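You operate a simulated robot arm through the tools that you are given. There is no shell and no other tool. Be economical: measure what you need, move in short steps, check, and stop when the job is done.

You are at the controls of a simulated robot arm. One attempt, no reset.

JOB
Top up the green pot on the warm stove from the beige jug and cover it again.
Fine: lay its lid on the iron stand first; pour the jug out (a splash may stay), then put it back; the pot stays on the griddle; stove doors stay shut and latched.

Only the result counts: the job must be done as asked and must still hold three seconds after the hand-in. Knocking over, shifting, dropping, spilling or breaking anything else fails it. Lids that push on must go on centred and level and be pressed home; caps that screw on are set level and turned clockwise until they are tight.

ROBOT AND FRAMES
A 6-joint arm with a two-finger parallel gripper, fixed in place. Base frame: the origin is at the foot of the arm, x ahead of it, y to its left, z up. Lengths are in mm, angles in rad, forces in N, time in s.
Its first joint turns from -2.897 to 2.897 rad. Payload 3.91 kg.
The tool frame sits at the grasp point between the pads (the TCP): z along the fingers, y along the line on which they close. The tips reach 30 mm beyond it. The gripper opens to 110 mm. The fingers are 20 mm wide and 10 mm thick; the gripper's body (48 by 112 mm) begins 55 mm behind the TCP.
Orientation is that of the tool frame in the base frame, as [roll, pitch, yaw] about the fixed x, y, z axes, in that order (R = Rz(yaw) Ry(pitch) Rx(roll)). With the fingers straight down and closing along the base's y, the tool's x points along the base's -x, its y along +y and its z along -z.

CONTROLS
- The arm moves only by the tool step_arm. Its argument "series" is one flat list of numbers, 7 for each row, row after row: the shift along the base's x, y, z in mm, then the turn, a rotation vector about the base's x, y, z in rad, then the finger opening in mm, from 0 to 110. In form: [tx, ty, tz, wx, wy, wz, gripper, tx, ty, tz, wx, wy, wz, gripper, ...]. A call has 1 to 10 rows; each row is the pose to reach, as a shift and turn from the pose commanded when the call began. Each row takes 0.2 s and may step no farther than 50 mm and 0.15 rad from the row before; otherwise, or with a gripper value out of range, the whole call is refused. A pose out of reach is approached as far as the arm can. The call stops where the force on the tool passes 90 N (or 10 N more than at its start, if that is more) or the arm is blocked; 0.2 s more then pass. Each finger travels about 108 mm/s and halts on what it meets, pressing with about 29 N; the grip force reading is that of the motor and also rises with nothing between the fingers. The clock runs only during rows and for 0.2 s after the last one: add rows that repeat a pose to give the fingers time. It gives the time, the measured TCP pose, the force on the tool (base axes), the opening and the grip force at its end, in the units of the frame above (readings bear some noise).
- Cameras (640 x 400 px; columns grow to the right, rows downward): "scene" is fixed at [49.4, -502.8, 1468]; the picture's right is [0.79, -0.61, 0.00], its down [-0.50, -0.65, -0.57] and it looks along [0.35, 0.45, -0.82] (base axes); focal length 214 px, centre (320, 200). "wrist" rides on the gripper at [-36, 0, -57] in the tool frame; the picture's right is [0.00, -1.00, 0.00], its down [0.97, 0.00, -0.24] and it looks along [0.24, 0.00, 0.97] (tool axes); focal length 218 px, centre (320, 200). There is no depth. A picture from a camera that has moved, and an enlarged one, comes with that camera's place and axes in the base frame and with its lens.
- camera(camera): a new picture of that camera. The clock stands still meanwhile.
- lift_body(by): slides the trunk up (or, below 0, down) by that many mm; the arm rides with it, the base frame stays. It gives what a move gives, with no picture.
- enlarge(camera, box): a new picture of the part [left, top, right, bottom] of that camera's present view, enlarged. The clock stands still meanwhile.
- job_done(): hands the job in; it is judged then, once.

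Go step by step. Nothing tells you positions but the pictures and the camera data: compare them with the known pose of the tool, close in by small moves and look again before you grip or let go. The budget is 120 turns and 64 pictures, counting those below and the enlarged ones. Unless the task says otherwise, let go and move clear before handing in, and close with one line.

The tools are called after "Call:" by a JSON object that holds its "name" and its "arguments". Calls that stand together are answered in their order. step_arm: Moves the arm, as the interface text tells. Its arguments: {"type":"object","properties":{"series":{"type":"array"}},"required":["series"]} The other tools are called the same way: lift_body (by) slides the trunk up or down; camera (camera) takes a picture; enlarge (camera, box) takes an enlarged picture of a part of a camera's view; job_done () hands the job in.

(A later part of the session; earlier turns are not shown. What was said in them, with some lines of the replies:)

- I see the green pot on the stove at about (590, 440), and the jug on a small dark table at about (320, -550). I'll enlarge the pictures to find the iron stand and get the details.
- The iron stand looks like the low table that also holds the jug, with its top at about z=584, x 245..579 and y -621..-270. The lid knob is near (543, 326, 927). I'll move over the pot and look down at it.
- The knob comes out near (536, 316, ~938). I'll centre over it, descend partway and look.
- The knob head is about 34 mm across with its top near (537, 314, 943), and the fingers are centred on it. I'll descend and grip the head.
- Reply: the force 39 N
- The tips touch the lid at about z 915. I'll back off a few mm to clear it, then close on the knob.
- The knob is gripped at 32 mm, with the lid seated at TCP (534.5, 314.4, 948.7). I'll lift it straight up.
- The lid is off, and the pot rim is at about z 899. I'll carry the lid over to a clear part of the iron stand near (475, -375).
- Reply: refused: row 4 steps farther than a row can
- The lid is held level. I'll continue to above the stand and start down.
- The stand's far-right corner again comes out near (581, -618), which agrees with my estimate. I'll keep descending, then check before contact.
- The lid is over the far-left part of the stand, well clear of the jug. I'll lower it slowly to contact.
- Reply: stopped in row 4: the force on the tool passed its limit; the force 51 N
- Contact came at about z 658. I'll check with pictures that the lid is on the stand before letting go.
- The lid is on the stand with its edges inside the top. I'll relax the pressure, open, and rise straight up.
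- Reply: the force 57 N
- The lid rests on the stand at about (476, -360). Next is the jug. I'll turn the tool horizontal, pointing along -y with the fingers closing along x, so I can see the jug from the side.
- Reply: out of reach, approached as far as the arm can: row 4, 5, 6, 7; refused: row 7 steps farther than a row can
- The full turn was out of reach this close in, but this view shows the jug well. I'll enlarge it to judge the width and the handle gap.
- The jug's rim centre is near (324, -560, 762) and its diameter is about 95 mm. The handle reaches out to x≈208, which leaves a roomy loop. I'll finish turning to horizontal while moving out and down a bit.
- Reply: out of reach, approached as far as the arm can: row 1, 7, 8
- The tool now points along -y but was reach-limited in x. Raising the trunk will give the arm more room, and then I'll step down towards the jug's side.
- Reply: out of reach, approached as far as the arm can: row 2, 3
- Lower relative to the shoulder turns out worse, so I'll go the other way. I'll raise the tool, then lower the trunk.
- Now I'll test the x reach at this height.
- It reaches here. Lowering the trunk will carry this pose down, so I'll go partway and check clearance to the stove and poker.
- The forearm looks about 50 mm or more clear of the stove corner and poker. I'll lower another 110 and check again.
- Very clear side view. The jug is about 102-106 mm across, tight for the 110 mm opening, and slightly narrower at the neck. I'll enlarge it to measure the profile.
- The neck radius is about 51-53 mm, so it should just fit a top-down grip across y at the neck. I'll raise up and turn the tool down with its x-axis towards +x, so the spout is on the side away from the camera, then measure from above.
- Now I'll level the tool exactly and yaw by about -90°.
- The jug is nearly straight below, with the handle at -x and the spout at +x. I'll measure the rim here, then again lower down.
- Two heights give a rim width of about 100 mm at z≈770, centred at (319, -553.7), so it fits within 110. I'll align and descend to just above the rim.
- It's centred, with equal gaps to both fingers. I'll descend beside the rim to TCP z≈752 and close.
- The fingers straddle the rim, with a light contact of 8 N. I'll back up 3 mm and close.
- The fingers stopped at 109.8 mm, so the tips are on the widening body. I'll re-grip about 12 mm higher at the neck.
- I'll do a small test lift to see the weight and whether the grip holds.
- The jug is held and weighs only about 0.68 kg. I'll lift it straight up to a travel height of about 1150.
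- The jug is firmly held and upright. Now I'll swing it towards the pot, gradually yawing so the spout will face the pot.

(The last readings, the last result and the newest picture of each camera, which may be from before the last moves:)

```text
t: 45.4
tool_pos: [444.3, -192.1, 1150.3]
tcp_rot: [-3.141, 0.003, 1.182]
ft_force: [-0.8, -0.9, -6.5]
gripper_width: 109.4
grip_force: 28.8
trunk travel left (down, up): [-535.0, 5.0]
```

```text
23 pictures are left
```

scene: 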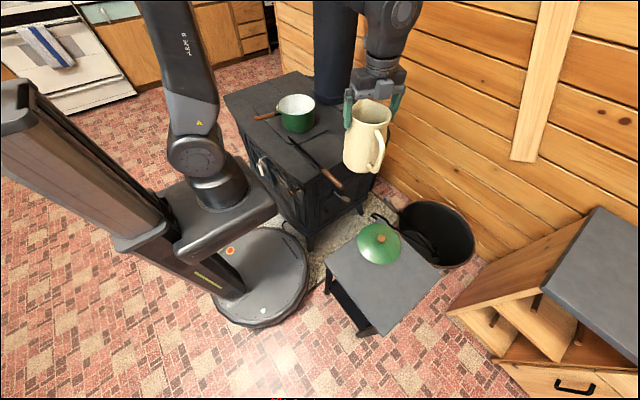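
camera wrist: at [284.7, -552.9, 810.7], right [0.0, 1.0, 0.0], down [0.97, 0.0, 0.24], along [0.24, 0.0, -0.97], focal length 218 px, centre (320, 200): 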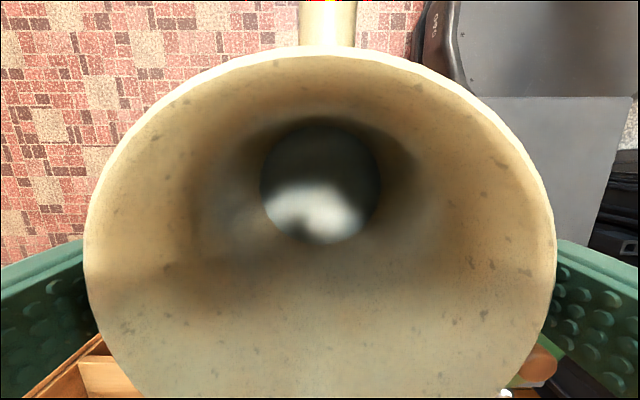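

Halfway there with the jug upright. I'll continue to above the pot.

Call:
{"name": "step_arm", "arguments": {"series": [5, 15, 0, 0, 0, 0.05, 80, 17, 52, 0, 0, 0, 0.17, 80, 30, 92, 0, 0, 0, 0.3, 80, 43, 132, 0, 0, 0, 0.43, 80, 56, 172, 0, 0, 0, 0.56, 80, 69, 212, 0, 0, 0, 0.69, 80, 82, 252, 0, 0, 0, 0.82, 80, 95, 292, 0, 0, 0, 0.95, 80, 108, 332, 0, 0, 0, 1.08, 80, 118, 360, 0, 0, 0, 1.18, 80]}}

Call:
{"name": "step_arm", "arguments": {"series": [10, 35, 0, 0, 0, 0.1, 80, 23, 75, 0, 0, 0, 0.23, 80, 33, 105, 0, 0, 0, 0.31, 80, 38, 118, 0, 0, 0, 0.343, 80]}}

Call:
{"name": "enlarge", "arguments": {"camera": "scene", "box": [220, 0, 400, 180]}}

Call:
{"name": "camera", "arguments": {"camera": "wrist"}}

```text
t: 47.6
tool_pos: [565.6, 167.5, 1150.2]
tcp_rot: [-3.141, 0.006, 2.361]
ft_force: [-0.5, 0.3, -6.7]
gripper_width: 109.2
grip_force: 29.1
trunk travel left (down, up): [-535.0, 5.0]
```

```text
t: 48.6
tool_pos: [600.0, 286.7, 1150.0]
tcp_rot: [-3.138, 0.002, 2.702]
ft_force: [-1.1, -0.3, -6.4]
gripper_width: 109.2
grip_force: 29.6
trunk travel left (down, up): [-535.0, 5.0]
```

```text
2.22 times, centred on (310, 90) of scene
camera zoom: at [49.4, -502.8, 1468.0], right [0.79, -0.61, 0.0], down [-0.5, -0.65, -0.57], along [0.35, 0.45, -0.82], focal length 477 px, centre (342, 444)
```

zoom: 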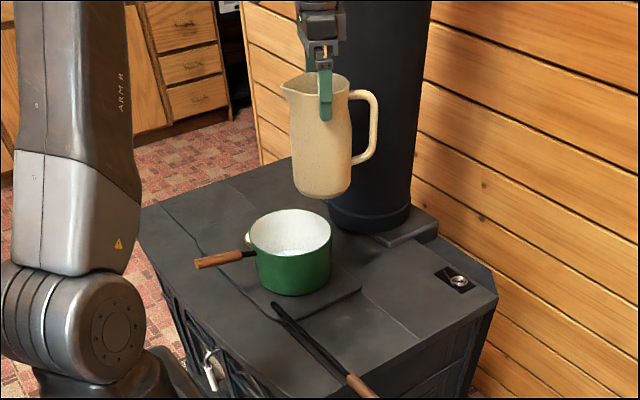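

```text
21 pictures are left
camera wrist: at [633.4, 270.7, 1205.9], right [-0.42, -0.91, 0.0], down [-0.88, 0.41, 0.24], along [-0.21, 0.1, -0.97], focal length 218 px, centre (320, 200)
```

wrist: 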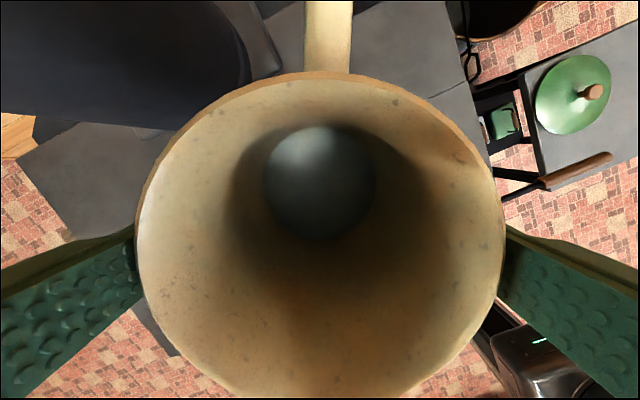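

The spout is over the pot, whose centre I take as about (538, 313) with the rim at z≈899. I'll tilt to 40° first, which is below the pouring angle, while lowering, and then check the grip and reach.

Call:
{"name": "step_arm", "arguments": {"series": [1, -1, -8, -0.0592, -0.1268, 0, 80, 2, -2, -20, -0.1184, -0.2537, 0, 80, 3, -3, -32, -0.1777, -0.3805, 0, 80, 4, -4, -44, -0.2369, -0.5074, 0, 80, 4, -4, -55, -0.2961, -0.6342, 0, 80]}}

Call:
{"name": "enlarge", "arguments": {"camera": "scene", "box": [220, 0, 400, 180]}}

Call:
{"name": "camera", "arguments": {"camera": "wrist"}}

```text
t: 49.8
tool_pos: [605.3, 281.7, 1095.8]
tcp_rot: [3.139, 0.704, 2.702]
ft_force: [0.3, -0.4, -6.5]
gripper_width: 109.1
grip_force: 28.9
trunk travel left (down, up): [-535.0, 5.0]
```

```text
2.22 times, centred on (310, 90) of scene
camera zoom: at [49.4, -502.8, 1468.0], right [0.79, -0.61, 0.0], down [-0.5, -0.65, -0.57], along [0.35, 0.45, -0.82], focal length 477 px, centre (342, 444)
```

zoom: 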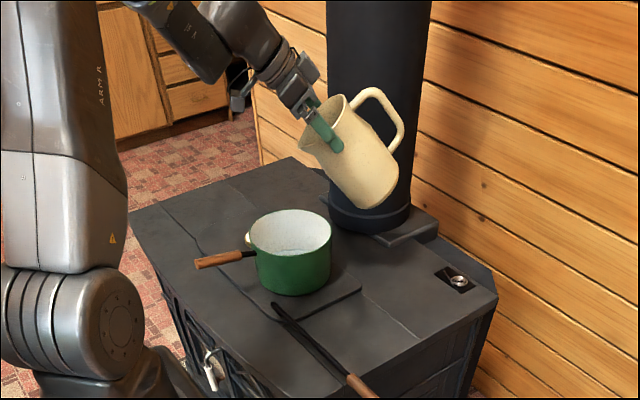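

```text
19 pictures are left
camera wrist: at [597.1, 284.7, 1161.3], right [-0.42, -0.91, 0.0], down [-0.81, 0.38, -0.45], along [0.4, -0.19, -0.9], focal length 218 px, centre (320, 200)
```

wrist: 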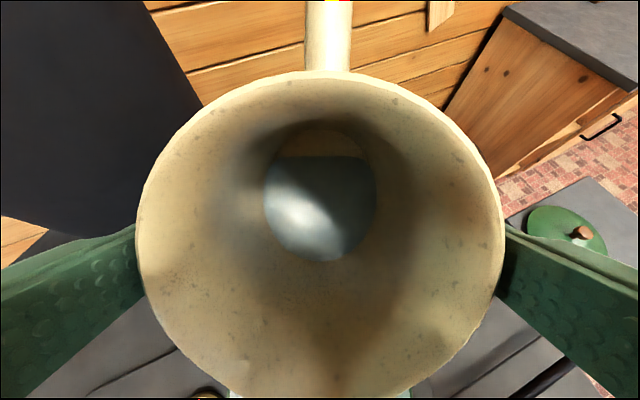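

No slip, and the spout is above the pot. I'll tilt to about 57° and look before the real pour.

Call:
{"name": "step_arm", "arguments": {"series": [-5, 2, -11, -0.0423, -0.0906, 0, 80, -10, 4, -22, -0.0846, -0.1812, 0, 80, -14, 6.5, -32, -0.1269, -0.2718, 0, 80, -14, 6.5, -32, -0.1269, -0.2718, 0, 80]}}

Call:
{"name": "camera", "arguments": {"camera": "wrist"}}

Call:
{"name": "enlarge", "arguments": {"camera": "scene", "box": [260, 20, 360, 140]}}

```text
t: 50.8
tool_pos: [591.9, 287.4, 1063.1]
tcp_rot: [3.139, 1.007, 2.699]
ft_force: [-0.2, -0.1, -6.8]
gripper_width: 109.0
grip_force: 29.4
trunk travel left (down, up): [-535.0, 5.0]
```

```text
18 pictures are left
camera wrist: at [566.2, 299.0, 1123.2], right [-0.42, -0.91, 0.0], down [-0.65, 0.31, -0.69], along [0.63, -0.29, -0.72], focal length 218 px, centre (320, 200)
```

wrist: 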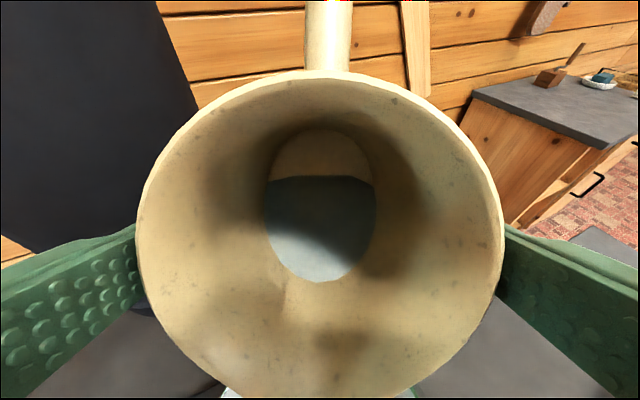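

```text
3.33 times, centred on (310, 80) of scene
camera zoom: at [49.4, -502.8, 1468.0], right [0.79, -0.61, 0.0], down [-0.5, -0.65, -0.57], along [0.35, 0.45, -0.82], focal length 715 px, centre (353, 600)
```

zoom: 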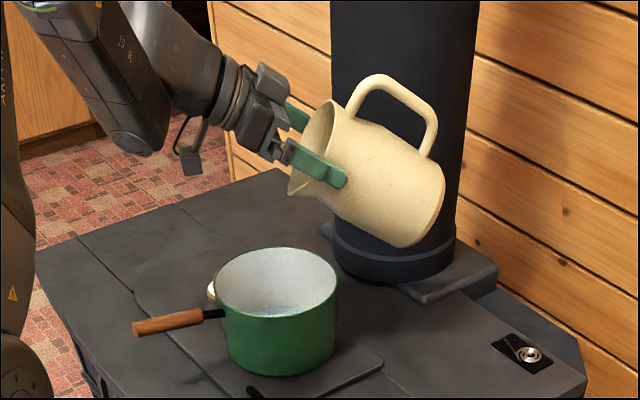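

Water isn't flowing yet and the spout is about over the pot's middle. I'll tilt slowly to about 74°.

Call:
{"name": "step_arm", "arguments": {"series": [-3, 1.3, -2, -0.0212, -0.0453, 0, 80, -6, 2.7, -4, -0.0423, -0.0906, 0, 80, -9, 4, -6, -0.0635, -0.1359, 0, 80, -12, 5.3, -8, -0.0846, -0.1812, 0, 80, -14.5, 6.7, -10, -0.1058, -0.2265, 0, 80, -17, 8, -11.5, -0.1269, -0.2718, 0, 80, -17, 8, -11.5, -0.1269, -0.2718, 0, 80, -17, 8, -11.5, -0.1269, -0.2718, 0, 80]}}

Call:
{"name": "enlarge", "arguments": {"camera": "scene", "box": [260, 20, 360, 140]}}

```text
t: 52.6
tool_pos: [574.9, 295.5, 1052.0]
tcp_rot: [3.136, 1.303, 2.701]
ft_force: [-1.1, -0.3, -5.7]
gripper_width: 109.2
grip_force: 28.8
trunk travel left (down, up): [-535.0, 5.0]
```

```text
3.33 times, centred on (310, 80) of scene
camera zoom: at [49.4, -502.8, 1468.0], right [0.79, -0.61, 0.0], down [-0.5, -0.65, -0.57], along [0.35, 0.45, -0.82], focal length 715 px, centre (353, 600)
```

zoom: 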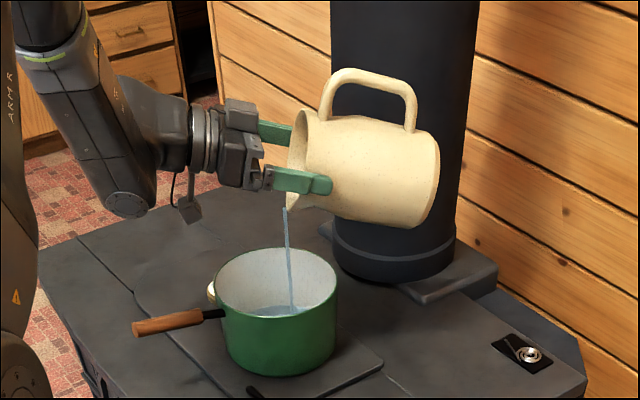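

The stream lands in the pot. I'll keep tilting slowly to 90°, then hold.

Call:
{"name": "step_arm", "arguments": {"series": [0, 0, 0, 0, 0, 0, 80, -3, 1.3, -1, -0.019, -0.0408, 0, 80, -6, 2.7, -2, -0.038, -0.0815, 0, 80, -9, 4, -3, -0.0571, -0.1223, 0, 80, -12, 5.3, -5, -0.0761, -0.1631, 0, 80, -14.5, 6.7, -6, -0.0952, -0.2038, 0, 80, -17, 8, -7, -0.1142, -0.2446, 0, 80, -17, 8, -7, -0.1142, -0.2446, 0, 80, -17, 8, -7, -0.1142, -0.2446, 0, 80, -17, 8, -7, -0.1142, -0.2446, 0, 80]}}

Call:
{"name": "enlarge", "arguments": {"camera": "scene", "box": [260, 20, 360, 140]}}

```text
t: 54.8
tool_pos: [556.5, 303.1, 1044.7]
tcp_rot: [0.447, 1.568, 0.011]
ft_force: [0.3, -0.3, -4.0]
gripper_width: 109.0
grip_force: 28.6
trunk travel left (down, up): [-535.0, 5.0]
```

```text
3.33 times, centred on (310, 80) of scene
camera zoom: at [49.4, -502.8, 1468.0], right [0.79, -0.61, 0.0], down [-0.5, -0.65, -0.57], along [0.35, 0.45, -0.82], focal length 715 px, centre (353, 600)
```

zoom: 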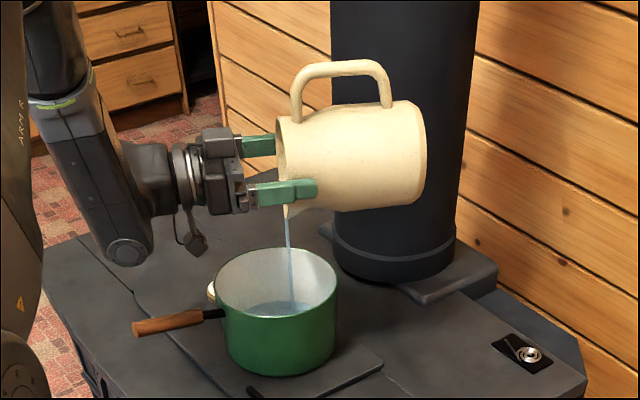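

Still pouring cleanly into the pot. I'll tilt further to about 112° while rising slightly, to empty it.

Call:
{"name": "step_arm", "arguments": {"series": [-4, 1.8, 3, -0.0268, -0.0574, 0, 80, -8, 3.6, 6, -0.0536, -0.1148, 0, 80, -12, 5.4, 8, -0.0804, -0.1721, 0, 80, -16, 7.2, 10, -0.1072, -0.2295, 0, 80, -20, 9, 12, -0.134, -0.2869, 0, 80, -23, 10.8, 14, -0.1607, -0.3443, 0, 80, -23, 10.8, 14, -0.1607, -0.3443, 0, 80, -23, 10.8, 14, -0.1607, -0.3443, 0, 80, -23, 10.8, 14, -0.1607, -0.3443, 0, 80, -23, 10.8, 14, -0.1607, -0.3443, 0, 80]}}

Call:
{"name": "enlarge", "arguments": {"camera": "scene", "box": [260, 20, 360, 140]}}

```text
t: 57.0
tool_pos: [532.2, 314.0, 1058.5]
tcp_rot: [0.003, 1.188, -0.433]
ft_force: [-0.8, -1.0, -4.1]
gripper_width: 109.2
grip_force: 28.6
trunk travel left (down, up): [-535.0, 5.0]
```

```text
3.33 times, centred on (310, 80) of scene
camera zoom: at [49.4, -502.8, 1468.0], right [0.79, -0.61, 0.0], down [-0.5, -0.65, -0.57], along [0.35, 0.45, -0.82], focal length 715 px, centre (353, 600)
```

zoom: 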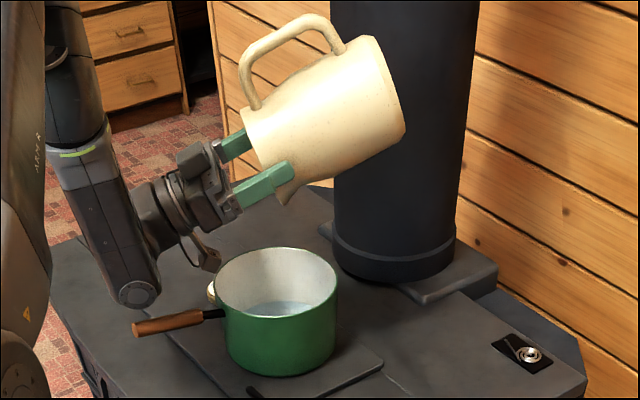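

The stream has stopped and the weight has dropped by about 2.6 N. I'll wait a moment for drips and look inside.

Call:
{"name": "step_arm", "arguments": {"series": [0, 0, 0, 0, 0, 0, 80, 0, 0, 0, 0, 0, 0, 80, 0, 0, 0, 0, 0, 0, 80, 0, 0, 0, 0, 0, 0, 80]}}

Call:
{"name": "camera", "arguments": {"camera": "wrist"}}

```text
t: 58.0
tool_pos: [533.6, 313.6, 1059.7]
tcp_rot: [0.003, 1.187, -0.433]
ft_force: [-0.5, -0.3, -4.9]
gripper_width: 108.8
grip_force: 29.5
trunk travel left (down, up): [-535.0, 5.0]
```

```text
13 pictures are left
camera wrist: at [473.5, 341.4, 1070.2], right [-0.42, -0.91, 0.0], down [0.13, -0.06, -0.99], along [0.9, -0.42, 0.14], focal length 218 px, centre (320, 200)
```

wrist: 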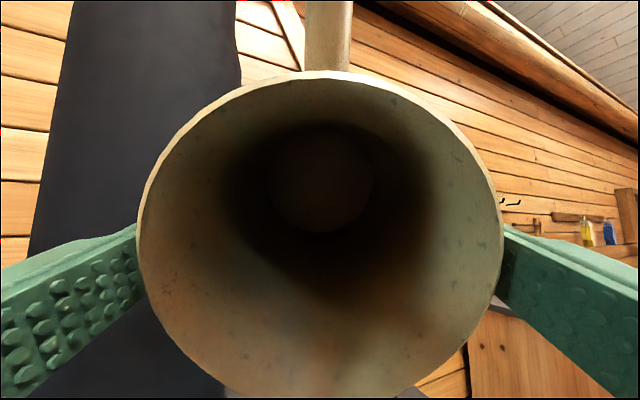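

The jug is empty. I'll right it while rising, then bring it back.

Call:
{"name": "step_arm", "arguments": {"series": [6, -3, 10, 0.0592, 0.1268, 0, 80, 12, -6, 20, 0.1184, 0.2537, 0, 80, 18, -8, 30, 0.1777, 0.3805, 0, 80, 24, -11, 40, 0.2369, 0.5074, 0, 80, 30, -14, 50, 0.2961, 0.6342, 0, 80, 36, -16, 60, 0.3553, 0.761, 0, 80, 42, -19, 70, 0.4145, 0.8879, 0, 80, 48, -22, 80, 0.4738, 1.0147, 0, 80, 54, -24, 88, 0.533, 1.1416, 0, 80, 60, -27, 95, 0.5922, 1.2684, 0, 80]}}

Call:
{"name": "step_arm", "arguments": {"series": [3, -1, 0, 0.0592, 0.1268, 0, 80, 6, -2, 0, 0.1184, 0.2537, 0, 80, 8, -3, 0, 0.1777, 0.3805, 0, 80, 10, -4, 0, 0.2327, 0.4983, 0, 80]}}

```text
t: 60.2
tool_pos: [594.4, 286.9, 1153.7]
tcp_rot: [3.139, 0.551, 2.702]
ft_force: [-0.1, -0.1, -5.1]
gripper_width: 109.0
grip_force: 29.4
trunk travel left (down, up): [-535.0, 5.0]
```

```text
t: 61.2
tool_pos: [603.6, 283.4, 1153.5]
tcp_rot: [3.142, 0.002, 2.704]
ft_force: [0.3, 0.1, -5.4]
gripper_width: 108.8
grip_force: 29.0
trunk travel left (down, up): [-535.0, 5.0]
```

The jug is upright. I'll swing back to the stand.

Call:
{"name": "step_arm", "arguments": {"series": [-6, -18, 0, 0, 0, -0.06, 80, -19, -56, 0, 0, 0, -0.18, 80, -33, -97, 0, 0, 0, -0.315, 80, -47, -138, 0, 0, 0, -0.45, 80, -61, -179, 0, 0, 0, -0.585, 80, -75, -220, 0, 0, 0, -0.72, 80, -89, -261, 0, 0, 0, -0.855, 80, -103, -302, 0, 0, 0, -0.99, 80, -117, -343, 0, 0, 0, -1.125, 80, -131, -384, 0, 0, 0, -1.26, 80]}}

Call:
{"name": "step_arm", "arguments": {"series": [-14, -41, 0, 0, 0, -0.135, 80, -28, -82, 0, 0, 0, -0.27, 80, -42, -123, 0, 0, 0, -0.405, 80, -56, -164, 0, 0, 0, -0.54, 80, -70, -205, 0, 0, 0, -0.675, 80, -84, -246, 0, 0, 0, -0.81, 80, -98, -287, 0, 0, 0, -0.945, 80, -112, -328, 0, 0, 0, -1.08, 80, -126, -369, 0, 0, 0, -1.215, 80, -138, -405, 0, 0, 0, -1.33, 80]}}

```text
t: 63.4
tool_pos: [470.8, -102.6, 1153.8]
tcp_rot: [-3.14, 0.004, 1.441]
ft_force: [-0.2, -0.2, -4.2]
gripper_width: 108.9
grip_force: 29.4
trunk travel left (down, up): [-535.0, 5.0]
```

```text
t: 65.6
tool_pos: [335.1, -506.8, 1151.3]
tcp_rot: [-3.14, 0.007, 0.109]
ft_force: [-0.4, -0.3, -5.2]
gripper_width: 108.9
grip_force: 28.9
trunk travel left (down, up): [-535.0, 5.0]
```

I'm nearly over the original spot. I'll align and descend to just above the stand.

Call:
{"name": "step_arm", "arguments": {"series": [-8, -24, 0, 0, 0, -0.055, 80, -15, -47, 0, 0, 0, -0.109, 80, -15, -47, -45, 0, 0, -0.109, 80, -15, -47, -90, 0, 0, -0.109, 80, -15, -47, -135, 0, 0, -0.109, 80, -15, -47, -180, 0, 0, -0.109, 80, -15, -47, -225, 0, 0, -0.109, 80, -15, -47, -270, 0, 0, -0.109, 80, -15, -47, -315, 0, 0, -0.109, 80, -15, -47, -355, 0, 0, -0.109, 80]}}

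Call:
{"name": "enlarge", "arguments": {"camera": "scene", "box": [345, 230, 445, 350]}}

```text
t: 67.8
tool_pos: [320.6, -552.7, 796.8]
tcp_rot: [3.141, 0.006, 0.003]
ft_force: [0.0, 0.1, -3.9]
gripper_width: 109.1
grip_force: 29.2
trunk travel left (down, up): [-535.0, 5.0]
```

```text
3.33 times, centred on (395, 290) of scene
camera zoom: at [49.4, -502.8, 1468.0], right [0.79, -0.61, 0.0], down [-0.5, -0.65, -0.57], along [0.35, 0.45, -0.82], focal length 715 px, centre (70, -100)
```

zoom: 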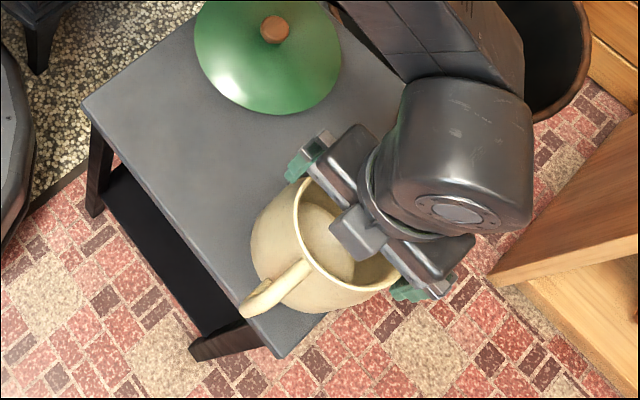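

Everything lines up with the original spot. I'll lower gently to contact.

Call:
{"name": "step_arm", "arguments": {"series": [0, 0, -10, 0, 0, 0, 80, 0, 0, -18, 0, 0, 0, 80, 0, 0, -24, 0, 0, 0, 80, 0, 0, -27, 0, 0, 0, 80, 0, 0, -28.5, 0, 0, 0, 80]}}

```text
t: 69.0
tool_pos: [318.7, -553.1, 770.4]
tcp_rot: [-3.139, 0.005, 0.003]
ft_force: [-0.8, -0.7, -3.9]
gripper_width: 108.7
grip_force: 29.4
trunk travel left (down, up): [-535.0, 5.0]
```

Call:
{"name": "step_arm", "arguments": {"series": [0, 0, -1.5, 0, 0, 0, 80, 0, 0, -3, 0, 0, 0, 80, 0, 0, -4, 0, 0, 0, 80]}}

```text
t: 69.8
tool_pos: [320.9, -551.3, 768.8]
tcp_rot: [3.139, 0.005, 0.006]
ft_force: [3.8, 4.2, 19.9]
gripper_width: 108.8
grip_force: 29.3
trunk travel left (down, up): [-535.0, 5.0]
```

The jug has touched down at its original height. I'll relieve the pressure, open, and rise slowly.

Call:
{"name": "step_arm", "arguments": {"series": [0, 0, 2, 0, 0, 0, 80, 0, 0, 2, 0, 0, 0, 110, 0, 0, 2, 0, 0, 0, 110, 0, 0, 6, 0, 0, 0, 110, 0, 0, 14, 0, 0, 0, 110, 0, 0, 26, 0, 0, 0, 110, 0, 0, 50, 0, 0, 0, 110, 0, 0, 95, 0, 0, 0, 110, 0, 0, 140, 0, 0, 0, 110, 0, 0, 180, 0, 0, 0, 110]}}

Call:
{"name": "camera", "arguments": {"camera": "wrist"}}

```text
t: 72.0
tool_pos: [319.5, -552.3, 946.5]
tcp_rot: [-3.139, 0.005, 0.002]
ft_force: [0.5, -0.7, -0.2]
gripper_width: 109.9
grip_force: 0.0
trunk travel left (down, up): [-535.0, 5.0]
```

```text
11 pictures are left
camera wrist: at [284.4, -552.4, 1002.1], right [0.0, 1.0, 0.0], down [0.97, 0.0, 0.24], along [0.24, 0.0, -0.97], focal length 218 px, centre (320, 200)
```

wrist: 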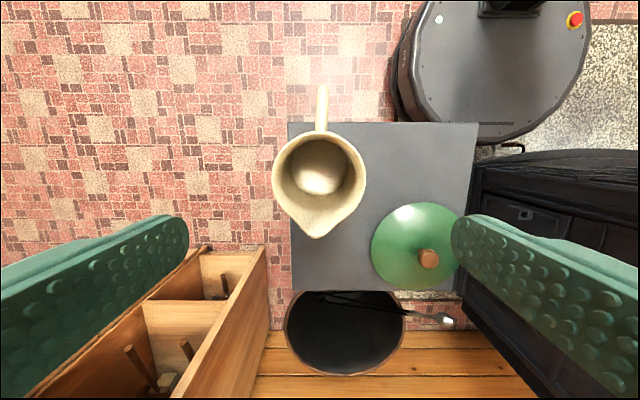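

The jug is back, upright and empty. Next, I'll go over the lid on the stand, yawing the tool on the way.

Call:
{"name": "step_arm", "arguments": {"series": [16, 19, 0, 0, 0, 0.145, 90, 31, 38, 0, 0, 0, 0.29, 70, 46, 57, 0, 0, 0, 0.435, 60, 62, 76, 0, 0, 0, 0.58, 60, 78, 95, 0, 0, 0, 0.725, 60, 93, 114, -15, 0, 0, 0.87, 60, 108, 133, -35, 0, 0, 1.015, 60, 124, 152, -55, 0, 0, 1.16, 60, 140, 171, -80, 0, 0, 1.305, 60, 155, 188, -110, 0, 0, 1.45, 60]}}

Call:
{"name": "step_arm", "arguments": {"series": [0, 0, -30, 0, 0, 0.12, 60, 0, 0, -75, 0, 0, 0.12, 60]}}

Call:
{"name": "camera", "arguments": {"camera": "wrist"}}

```text
t: 74.2
tool_pos: [474.4, -366.8, 835.7]
tcp_rot: [-3.141, 0.006, 1.455]
ft_force: [-0.2, 0.1, -0.2]
gripper_width: 59.9
grip_force: 0.1
trunk travel left (down, up): [-535.0, 5.0]
```

```text
t: 74.8
tool_pos: [473.2, -364.0, 760.9]
tcp_rot: [3.141, 0.006, 1.574]
ft_force: [-0.2, 0.4, -0.4]
gripper_width: 59.8
grip_force: 0.1
trunk travel left (down, up): [-535.0, 5.0]
```

```text
10 pictures are left
camera wrist: at [474.3, -400.6, 817.6], right [-1.0, 0.0, 0.0], down [0.0, 0.97, 0.24], along [0.0, 0.24, -0.97], focal length 218 px, centre (320, 200)
```

wrist: 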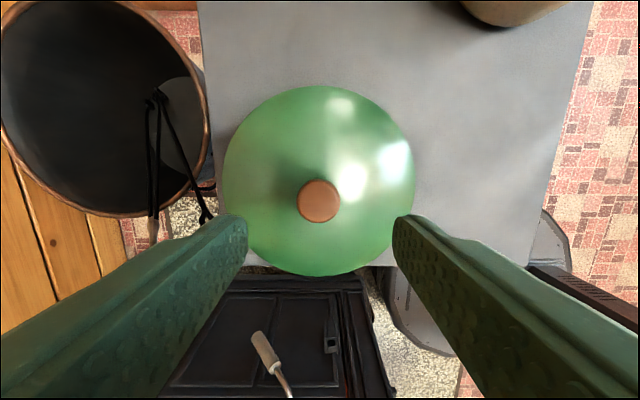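

The knob is at about (475, -360). I'll centre on it and descend to the knob height.

Call:
{"name": "step_arm", "arguments": {"series": [1.5, 4, -30, 0, 0, 0, 60, 1.5, 4, -60, 0, 0, 0, 60, 1.5, 4, -80, 0, 0, 0, 60, 1.5, 4, -98, 0, 0, 0, 60]}}

Call:
{"name": "enlarge", "arguments": {"camera": "wrist", "box": [160, 60, 480, 380]}}

```text
t: 75.8
tool_pos: [475.6, -360.7, 663.6]
tcp_rot: [3.141, 0.005, 1.574]
ft_force: [0.6, -1.3, 0.5]
gripper_width: 60.1
grip_force: 0.2
trunk travel left (down, up): [-535.0, 5.0]
```

```text
1.25 times, centred on (320, 220) of wrist
camera zoom: at [476.5, -396.5, 720.2], right [-1.0, 0.0, 0.0], down [0.0, 0.97, 0.24], along [0.0, 0.24, -0.97], focal length 273 px, centre (320, 175)
```

zoom: 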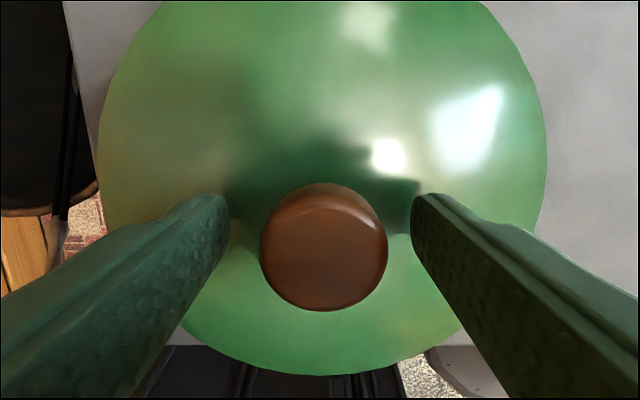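

It's centred. I'll close on the knob and lift.

Call:
{"name": "step_arm", "arguments": {"series": [0, 0, 0, 0, 0, 0, 45, 0, 0, 0, 0, 0, 0, 30, 0, 0, 0, 0, 0, 0, 10, 0, 0, 0, 0, 0, 0, 10, 0, 0, 0, 0, 0, 0, 10, 0, 0, 10, 0, 0, 0, 10, 0, 0, 30, 0, 0, 0, 10, 0, 0, 70, 0, 0, 0, 10, 0, 0, 115, 0, 0, 0, 10, 0, 0, 160, 0, 0, 0, 10]}}

Call:
{"name": "step_arm", "arguments": {"series": [0, 0, 45, 0, 0, 0, 10, 0, 0, 90, 0, 0, 0, 10, 0, 0, 135, 0, 0, 0, 10, 0, 0, 180, 0, 0, 0, 10, 0, 0, 225, 0, 0, 0, 10, 0, 0, 265, 0, 0, 0, 10]}}

Call:
{"name": "camera", "arguments": {"camera": "wrist"}}

```text
t: 78.0
tool_pos: [473.6, -359.9, 824.0]
tcp_rot: [-3.139, 0.002, 1.576]
ft_force: [-0.4, 0.7, -1.0]
gripper_width: 33.6
grip_force: 29.2
trunk travel left (down, up): [-535.0, 5.0]
```

```text
t: 79.4
tool_pos: [475.8, -360.0, 1090.2]
tcp_rot: [-3.141, 0.006, 1.575]
ft_force: [-1.3, -0.9, -1.3]
gripper_width: 33.2
grip_force: 29.1
trunk travel left (down, up): [-535.0, 5.0]
```

```text
8 pictures are left
camera wrist: at [476.7, -396.1, 1146.8], right [-1.0, 0.0, 0.0], down [0.0, 0.97, 0.24], along [0.0, 0.24, -0.97], focal length 218 px, centre (320, 200)
```

wrist: 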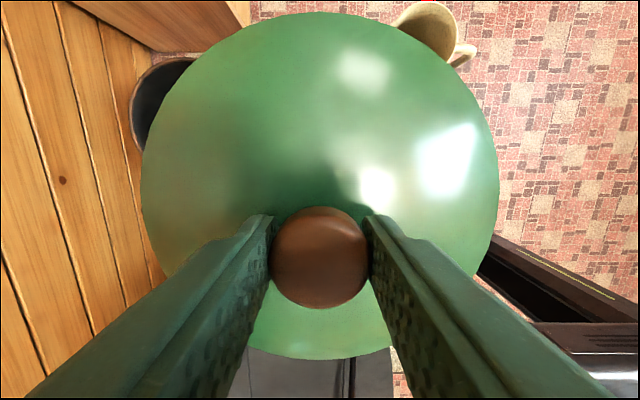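

The lid is held level. I'll carry it back over the pot, yawing to the original orientation.

Call:
{"name": "step_arm", "arguments": {"series": [4, 45, 0, 0, 0, 0.105, 10, 8, 90, 0, 0, 0, 0.21, 10, 12, 135, 0, 0, 0, 0.315, 10, 16, 180, 0, 0, 0, 0.42, 10, 20, 225, 0, 0, 0, 0.525, 10, 24, 270, 0, 0, 0, 0.63, 10, 28, 315, 0, 0, 0, 0.735, 10, 32, 360, 0, 0, 0, 0.84, 10, 36, 405, 0, 0, 0, 0.945, 10, 40, 450, 0, 0, 0, 1.05, 10]}}

Call:
{"name": "step_arm", "arguments": {"series": [4, 45, 0, 0, 0, 0.105, 10, 8, 90, 0, 0, 0, 0.21, 10, 12, 135, 0, 0, 0, 0.315, 10, 16, 180, 0, 0, 0, 0.42, 10, 20, 215, 0, 0, 0, 0.517, 10, 20, 225, 0, 0, 0, 0.517, 10]}}

```text
t: 81.6
tool_pos: [516.0, 93.3, 1089.4]
tcp_rot: [-3.139, 0.003, 2.624]
ft_force: [-0.1, 0.5, -1.3]
gripper_width: 33.3
grip_force: 29.3
trunk travel left (down, up): [-535.0, 5.0]
```

```text
t: 83.0
tool_pos: [536.6, 313.0, 1089.3]
tcp_rot: [-3.141, 0.006, 3.141]
ft_force: [-0.2, -0.9, -1.7]
gripper_width: 33.2
grip_force: 28.5
trunk travel left (down, up): [-535.0, 5.0]
```

The lid is above the pot. I'll lower to just above the rim and check alignment.

Call:
{"name": "step_arm", "arguments": {"series": [0, 1, -40, 0, 0, 0, 10, 0, 1, -80, 0, 0, 0, 10, 0, 1, -108, 0, 0, 0, 10]}}

Call:
{"name": "enlarge", "arguments": {"camera": "scene", "box": [260, 70, 340, 140]}}

Call:
{"name": "camera", "arguments": {"camera": "wrist"}}

```text
t: 83.8
tool_pos: [536.3, 315.8, 979.5]
tcp_rot: [-3.14, 0.004, -3.141]
ft_force: [-0.2, 1.3, -1.4]
gripper_width: 33.4
grip_force: 29.2
trunk travel left (down, up): [-535.0, 5.0]
```

```text
5.71 times, centred on (300, 105) of scene
camera zoom: at [49.4, -502.8, 1468.0], right [0.79, -0.61, 0.0], down [-0.5, -0.65, -0.57], along [0.35, 0.45, -0.82], focal length 1226 px, centre (434, 743)
```

zoom: 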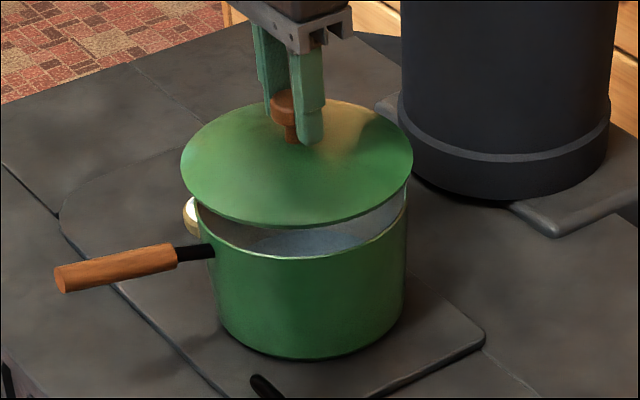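

```text
6 pictures are left
camera wrist: at [572.0, 315.1, 1036.0], right [0.0, -1.0, 0.0], down [-0.97, 0.0, 0.24], along [-0.24, 0.0, -0.97], focal length 218 px, centre (320, 200)
```

wrist: 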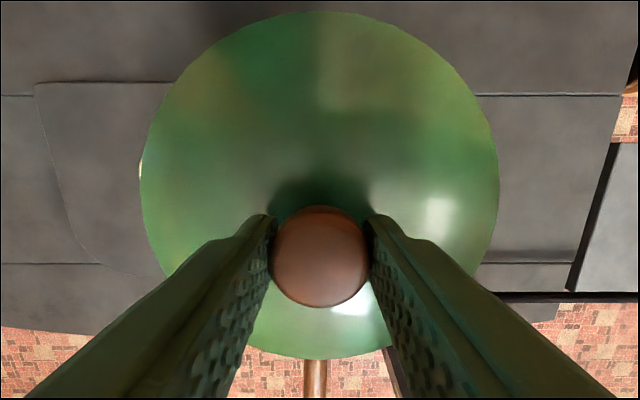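

The lid is centred over the pot to within about 2 mm. I'll nudge -1 mm in y and lower slowly until it seats.

Call:
{"name": "step_arm", "arguments": {"series": [-0.5, -1, -10, 0, 0, 0, 10, -0.5, -1, -18, 0, 0, 0, 10, -0.5, -1, -23, 0, 0, 0, 10, -0.5, -1, -26, 0, 0, 0, 10]}}

```text
t: 84.8
tool_pos: [535.3, 314.1, 953.9]
tcp_rot: [3.141, 0.005, -3.141]
ft_force: [-0.1, 0.9, -2.1]
gripper_width: 33.0
grip_force: 28.3
trunk travel left (down, up): [-535.0, 5.0]
```

Call:
{"name": "step_arm", "arguments": {"series": [0, 0, -2, 0, 0, 0, 10, 0, 0, -4, 0, 0, 0, 10, 0, 0, -6, 0, 0, 0, 10]}}

```text
t: 85.6
tool_pos: [535.4, 314.2, 951.3]
tcp_rot: [3.14, 0.009, -3.14]
ft_force: [4.5, 1.1, 19.3]
gripper_width: 33.8
grip_force: 29.0
trunk travel left (down, up): [-535.0, 5.0]
```

Contact at about 951, which matches the seated height. I'll check from the scene camera.

Call:
{"name": "enlarge", "arguments": {"camera": "scene", "box": [260, 70, 340, 140]}}

```text
5.71 times, centred on (300, 105) of scene
camera zoom: at [49.4, -502.8, 1468.0], right [0.79, -0.61, 0.0], down [-0.5, -0.65, -0.57], along [0.35, 0.45, -0.82], focal length 1226 px, centre (434, 743)
```

zoom: 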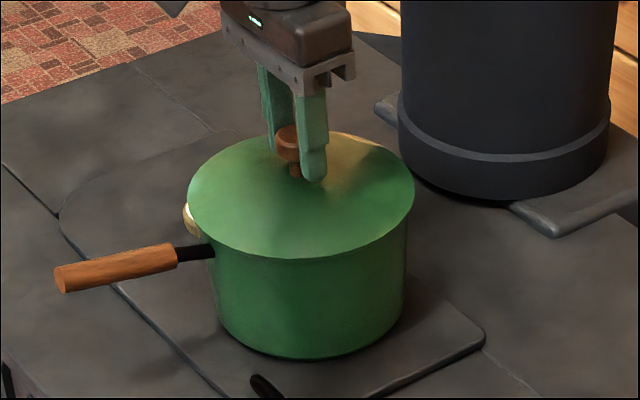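

It's seated level and centred. I'll press a little, relax, open, and rise.

Call:
{"name": "step_arm", "arguments": {"series": [0, 0, -2, 0, 0, 0, 10, 0, 0, -4, 0, 0, 0, 10, 0, 0, -5, 0, 0, 0, 10]}}

Call:
{"name": "step_arm", "arguments": {"series": [0, 0, 2, 0, 0, 0, 10, 0, 0, 5, 0, 0, 0, 10, 0, 0, 8, 0, 0, 0, 10, 0, 0, 8, 0, 0, 0, 10]}}

```text
t: 86.4
tool_pos: [535.0, 315.0, 945.7]
tcp_rot: [3.14, 0.008, 3.141]
ft_force: [2.0, 5.4, 34.8]
gripper_width: 33.4
grip_force: 28.9
trunk travel left (down, up): [-535.0, 5.0]
```

```text
t: 87.4
tool_pos: [534.9, 313.3, 950.0]
tcp_rot: [-3.141, 0.003, 3.14]
ft_force: [0.2, 0.0, -1.7]
gripper_width: 33.2
grip_force: 28.9
trunk travel left (down, up): [-535.0, 5.0]
```

The lid's weight is on the gripper again by about a millimetre. I'll go down 2 mm, open, and rise.

Call:
{"name": "step_arm", "arguments": {"series": [0, 0, -1, 0, 0, 0, 10, 0, 0, -2, 0, 0, 0, 10]}}

Call:
{"name": "step_arm", "arguments": {"series": [0, 0, 0, 0, 0, 0, 35, 0, 0, 0, 0, 0, 0, 45, 0, 0, 0, 0, 0, 0, 60, 0, 0, 10, 0, 0, 0, 60, 0, 0, 40, 0, 0, 0, 60, 0, 0, 85, 0, 0, 0, 60, 0, 0, 130, 0, 0, 0, 60]}}

Call:
{"name": "camera", "arguments": {"camera": "wrist"}}

Call:
{"name": "enlarge", "arguments": {"camera": "scene", "box": [250, 60, 350, 150]}}

```text
t: 88.0
tool_pos: [535.4, 313.7, 949.2]
tcp_rot: [3.141, 0.004, 3.141]
ft_force: [0.3, -0.4, -1.4]
gripper_width: 33.3
grip_force: 29.4
trunk travel left (down, up): [-535.0, 5.0]
```

```text
t: 89.6
tool_pos: [535.0, 313.3, 1080.4]
tcp_rot: [3.141, 0.004, 3.14]
ft_force: [0.1, 0.8, 0.2]
gripper_width: 60.2
grip_force: 0.0
trunk travel left (down, up): [-535.0, 5.0]
```

```text
4 pictures are left
camera wrist: at [570.5, 312.7, 1137.0], right [0.0, -1.0, 0.0], down [-0.97, 0.0, 0.24], along [-0.24, 0.0, -0.97], focal length 218 px, centre (320, 200)
```

wrist: 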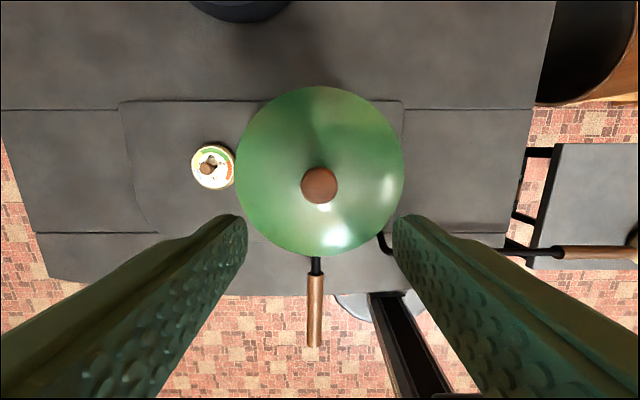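

```text
4.44 times, centred on (300, 105) of scene
camera zoom: at [49.4, -502.8, 1468.0], right [0.79, -0.61, 0.0], down [-0.5, -0.65, -0.57], along [0.35, 0.45, -0.82], focal length 953 px, centre (409, 622)
```

zoom: 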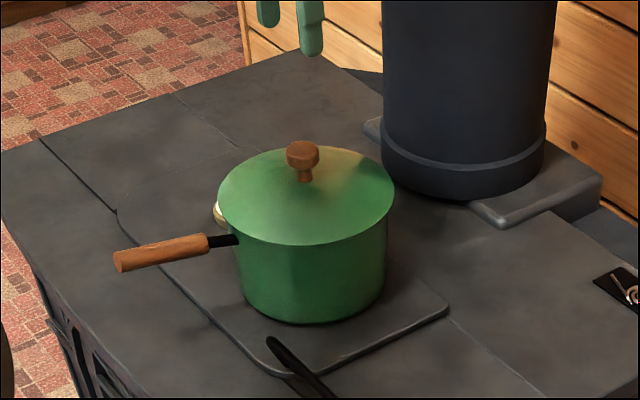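

The lid edges and knob match the original picture to within about a pixel, so it's seated. I'll take one last overall check.

Call:
{"name": "camera", "arguments": {"camera": "scene"}}

```text
2 pictures are left
```

scene: 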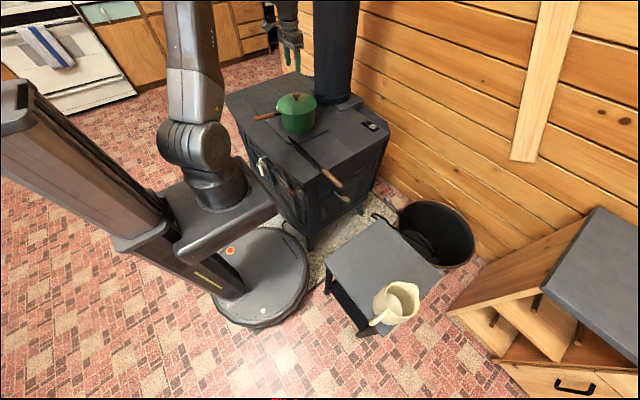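

Everything is in place: the pot is covered on the griddle, the emptied jug is back on the stand, and the stove doors and poker look untouched. I'm handing in.

Call:
{"name": "job_done", "arguments": {}}

```text
The job is handed in.
```

The green pot was topped up from the beige jug and covered again, the emptied jug is back in its place on the stand, and the job is handed in.
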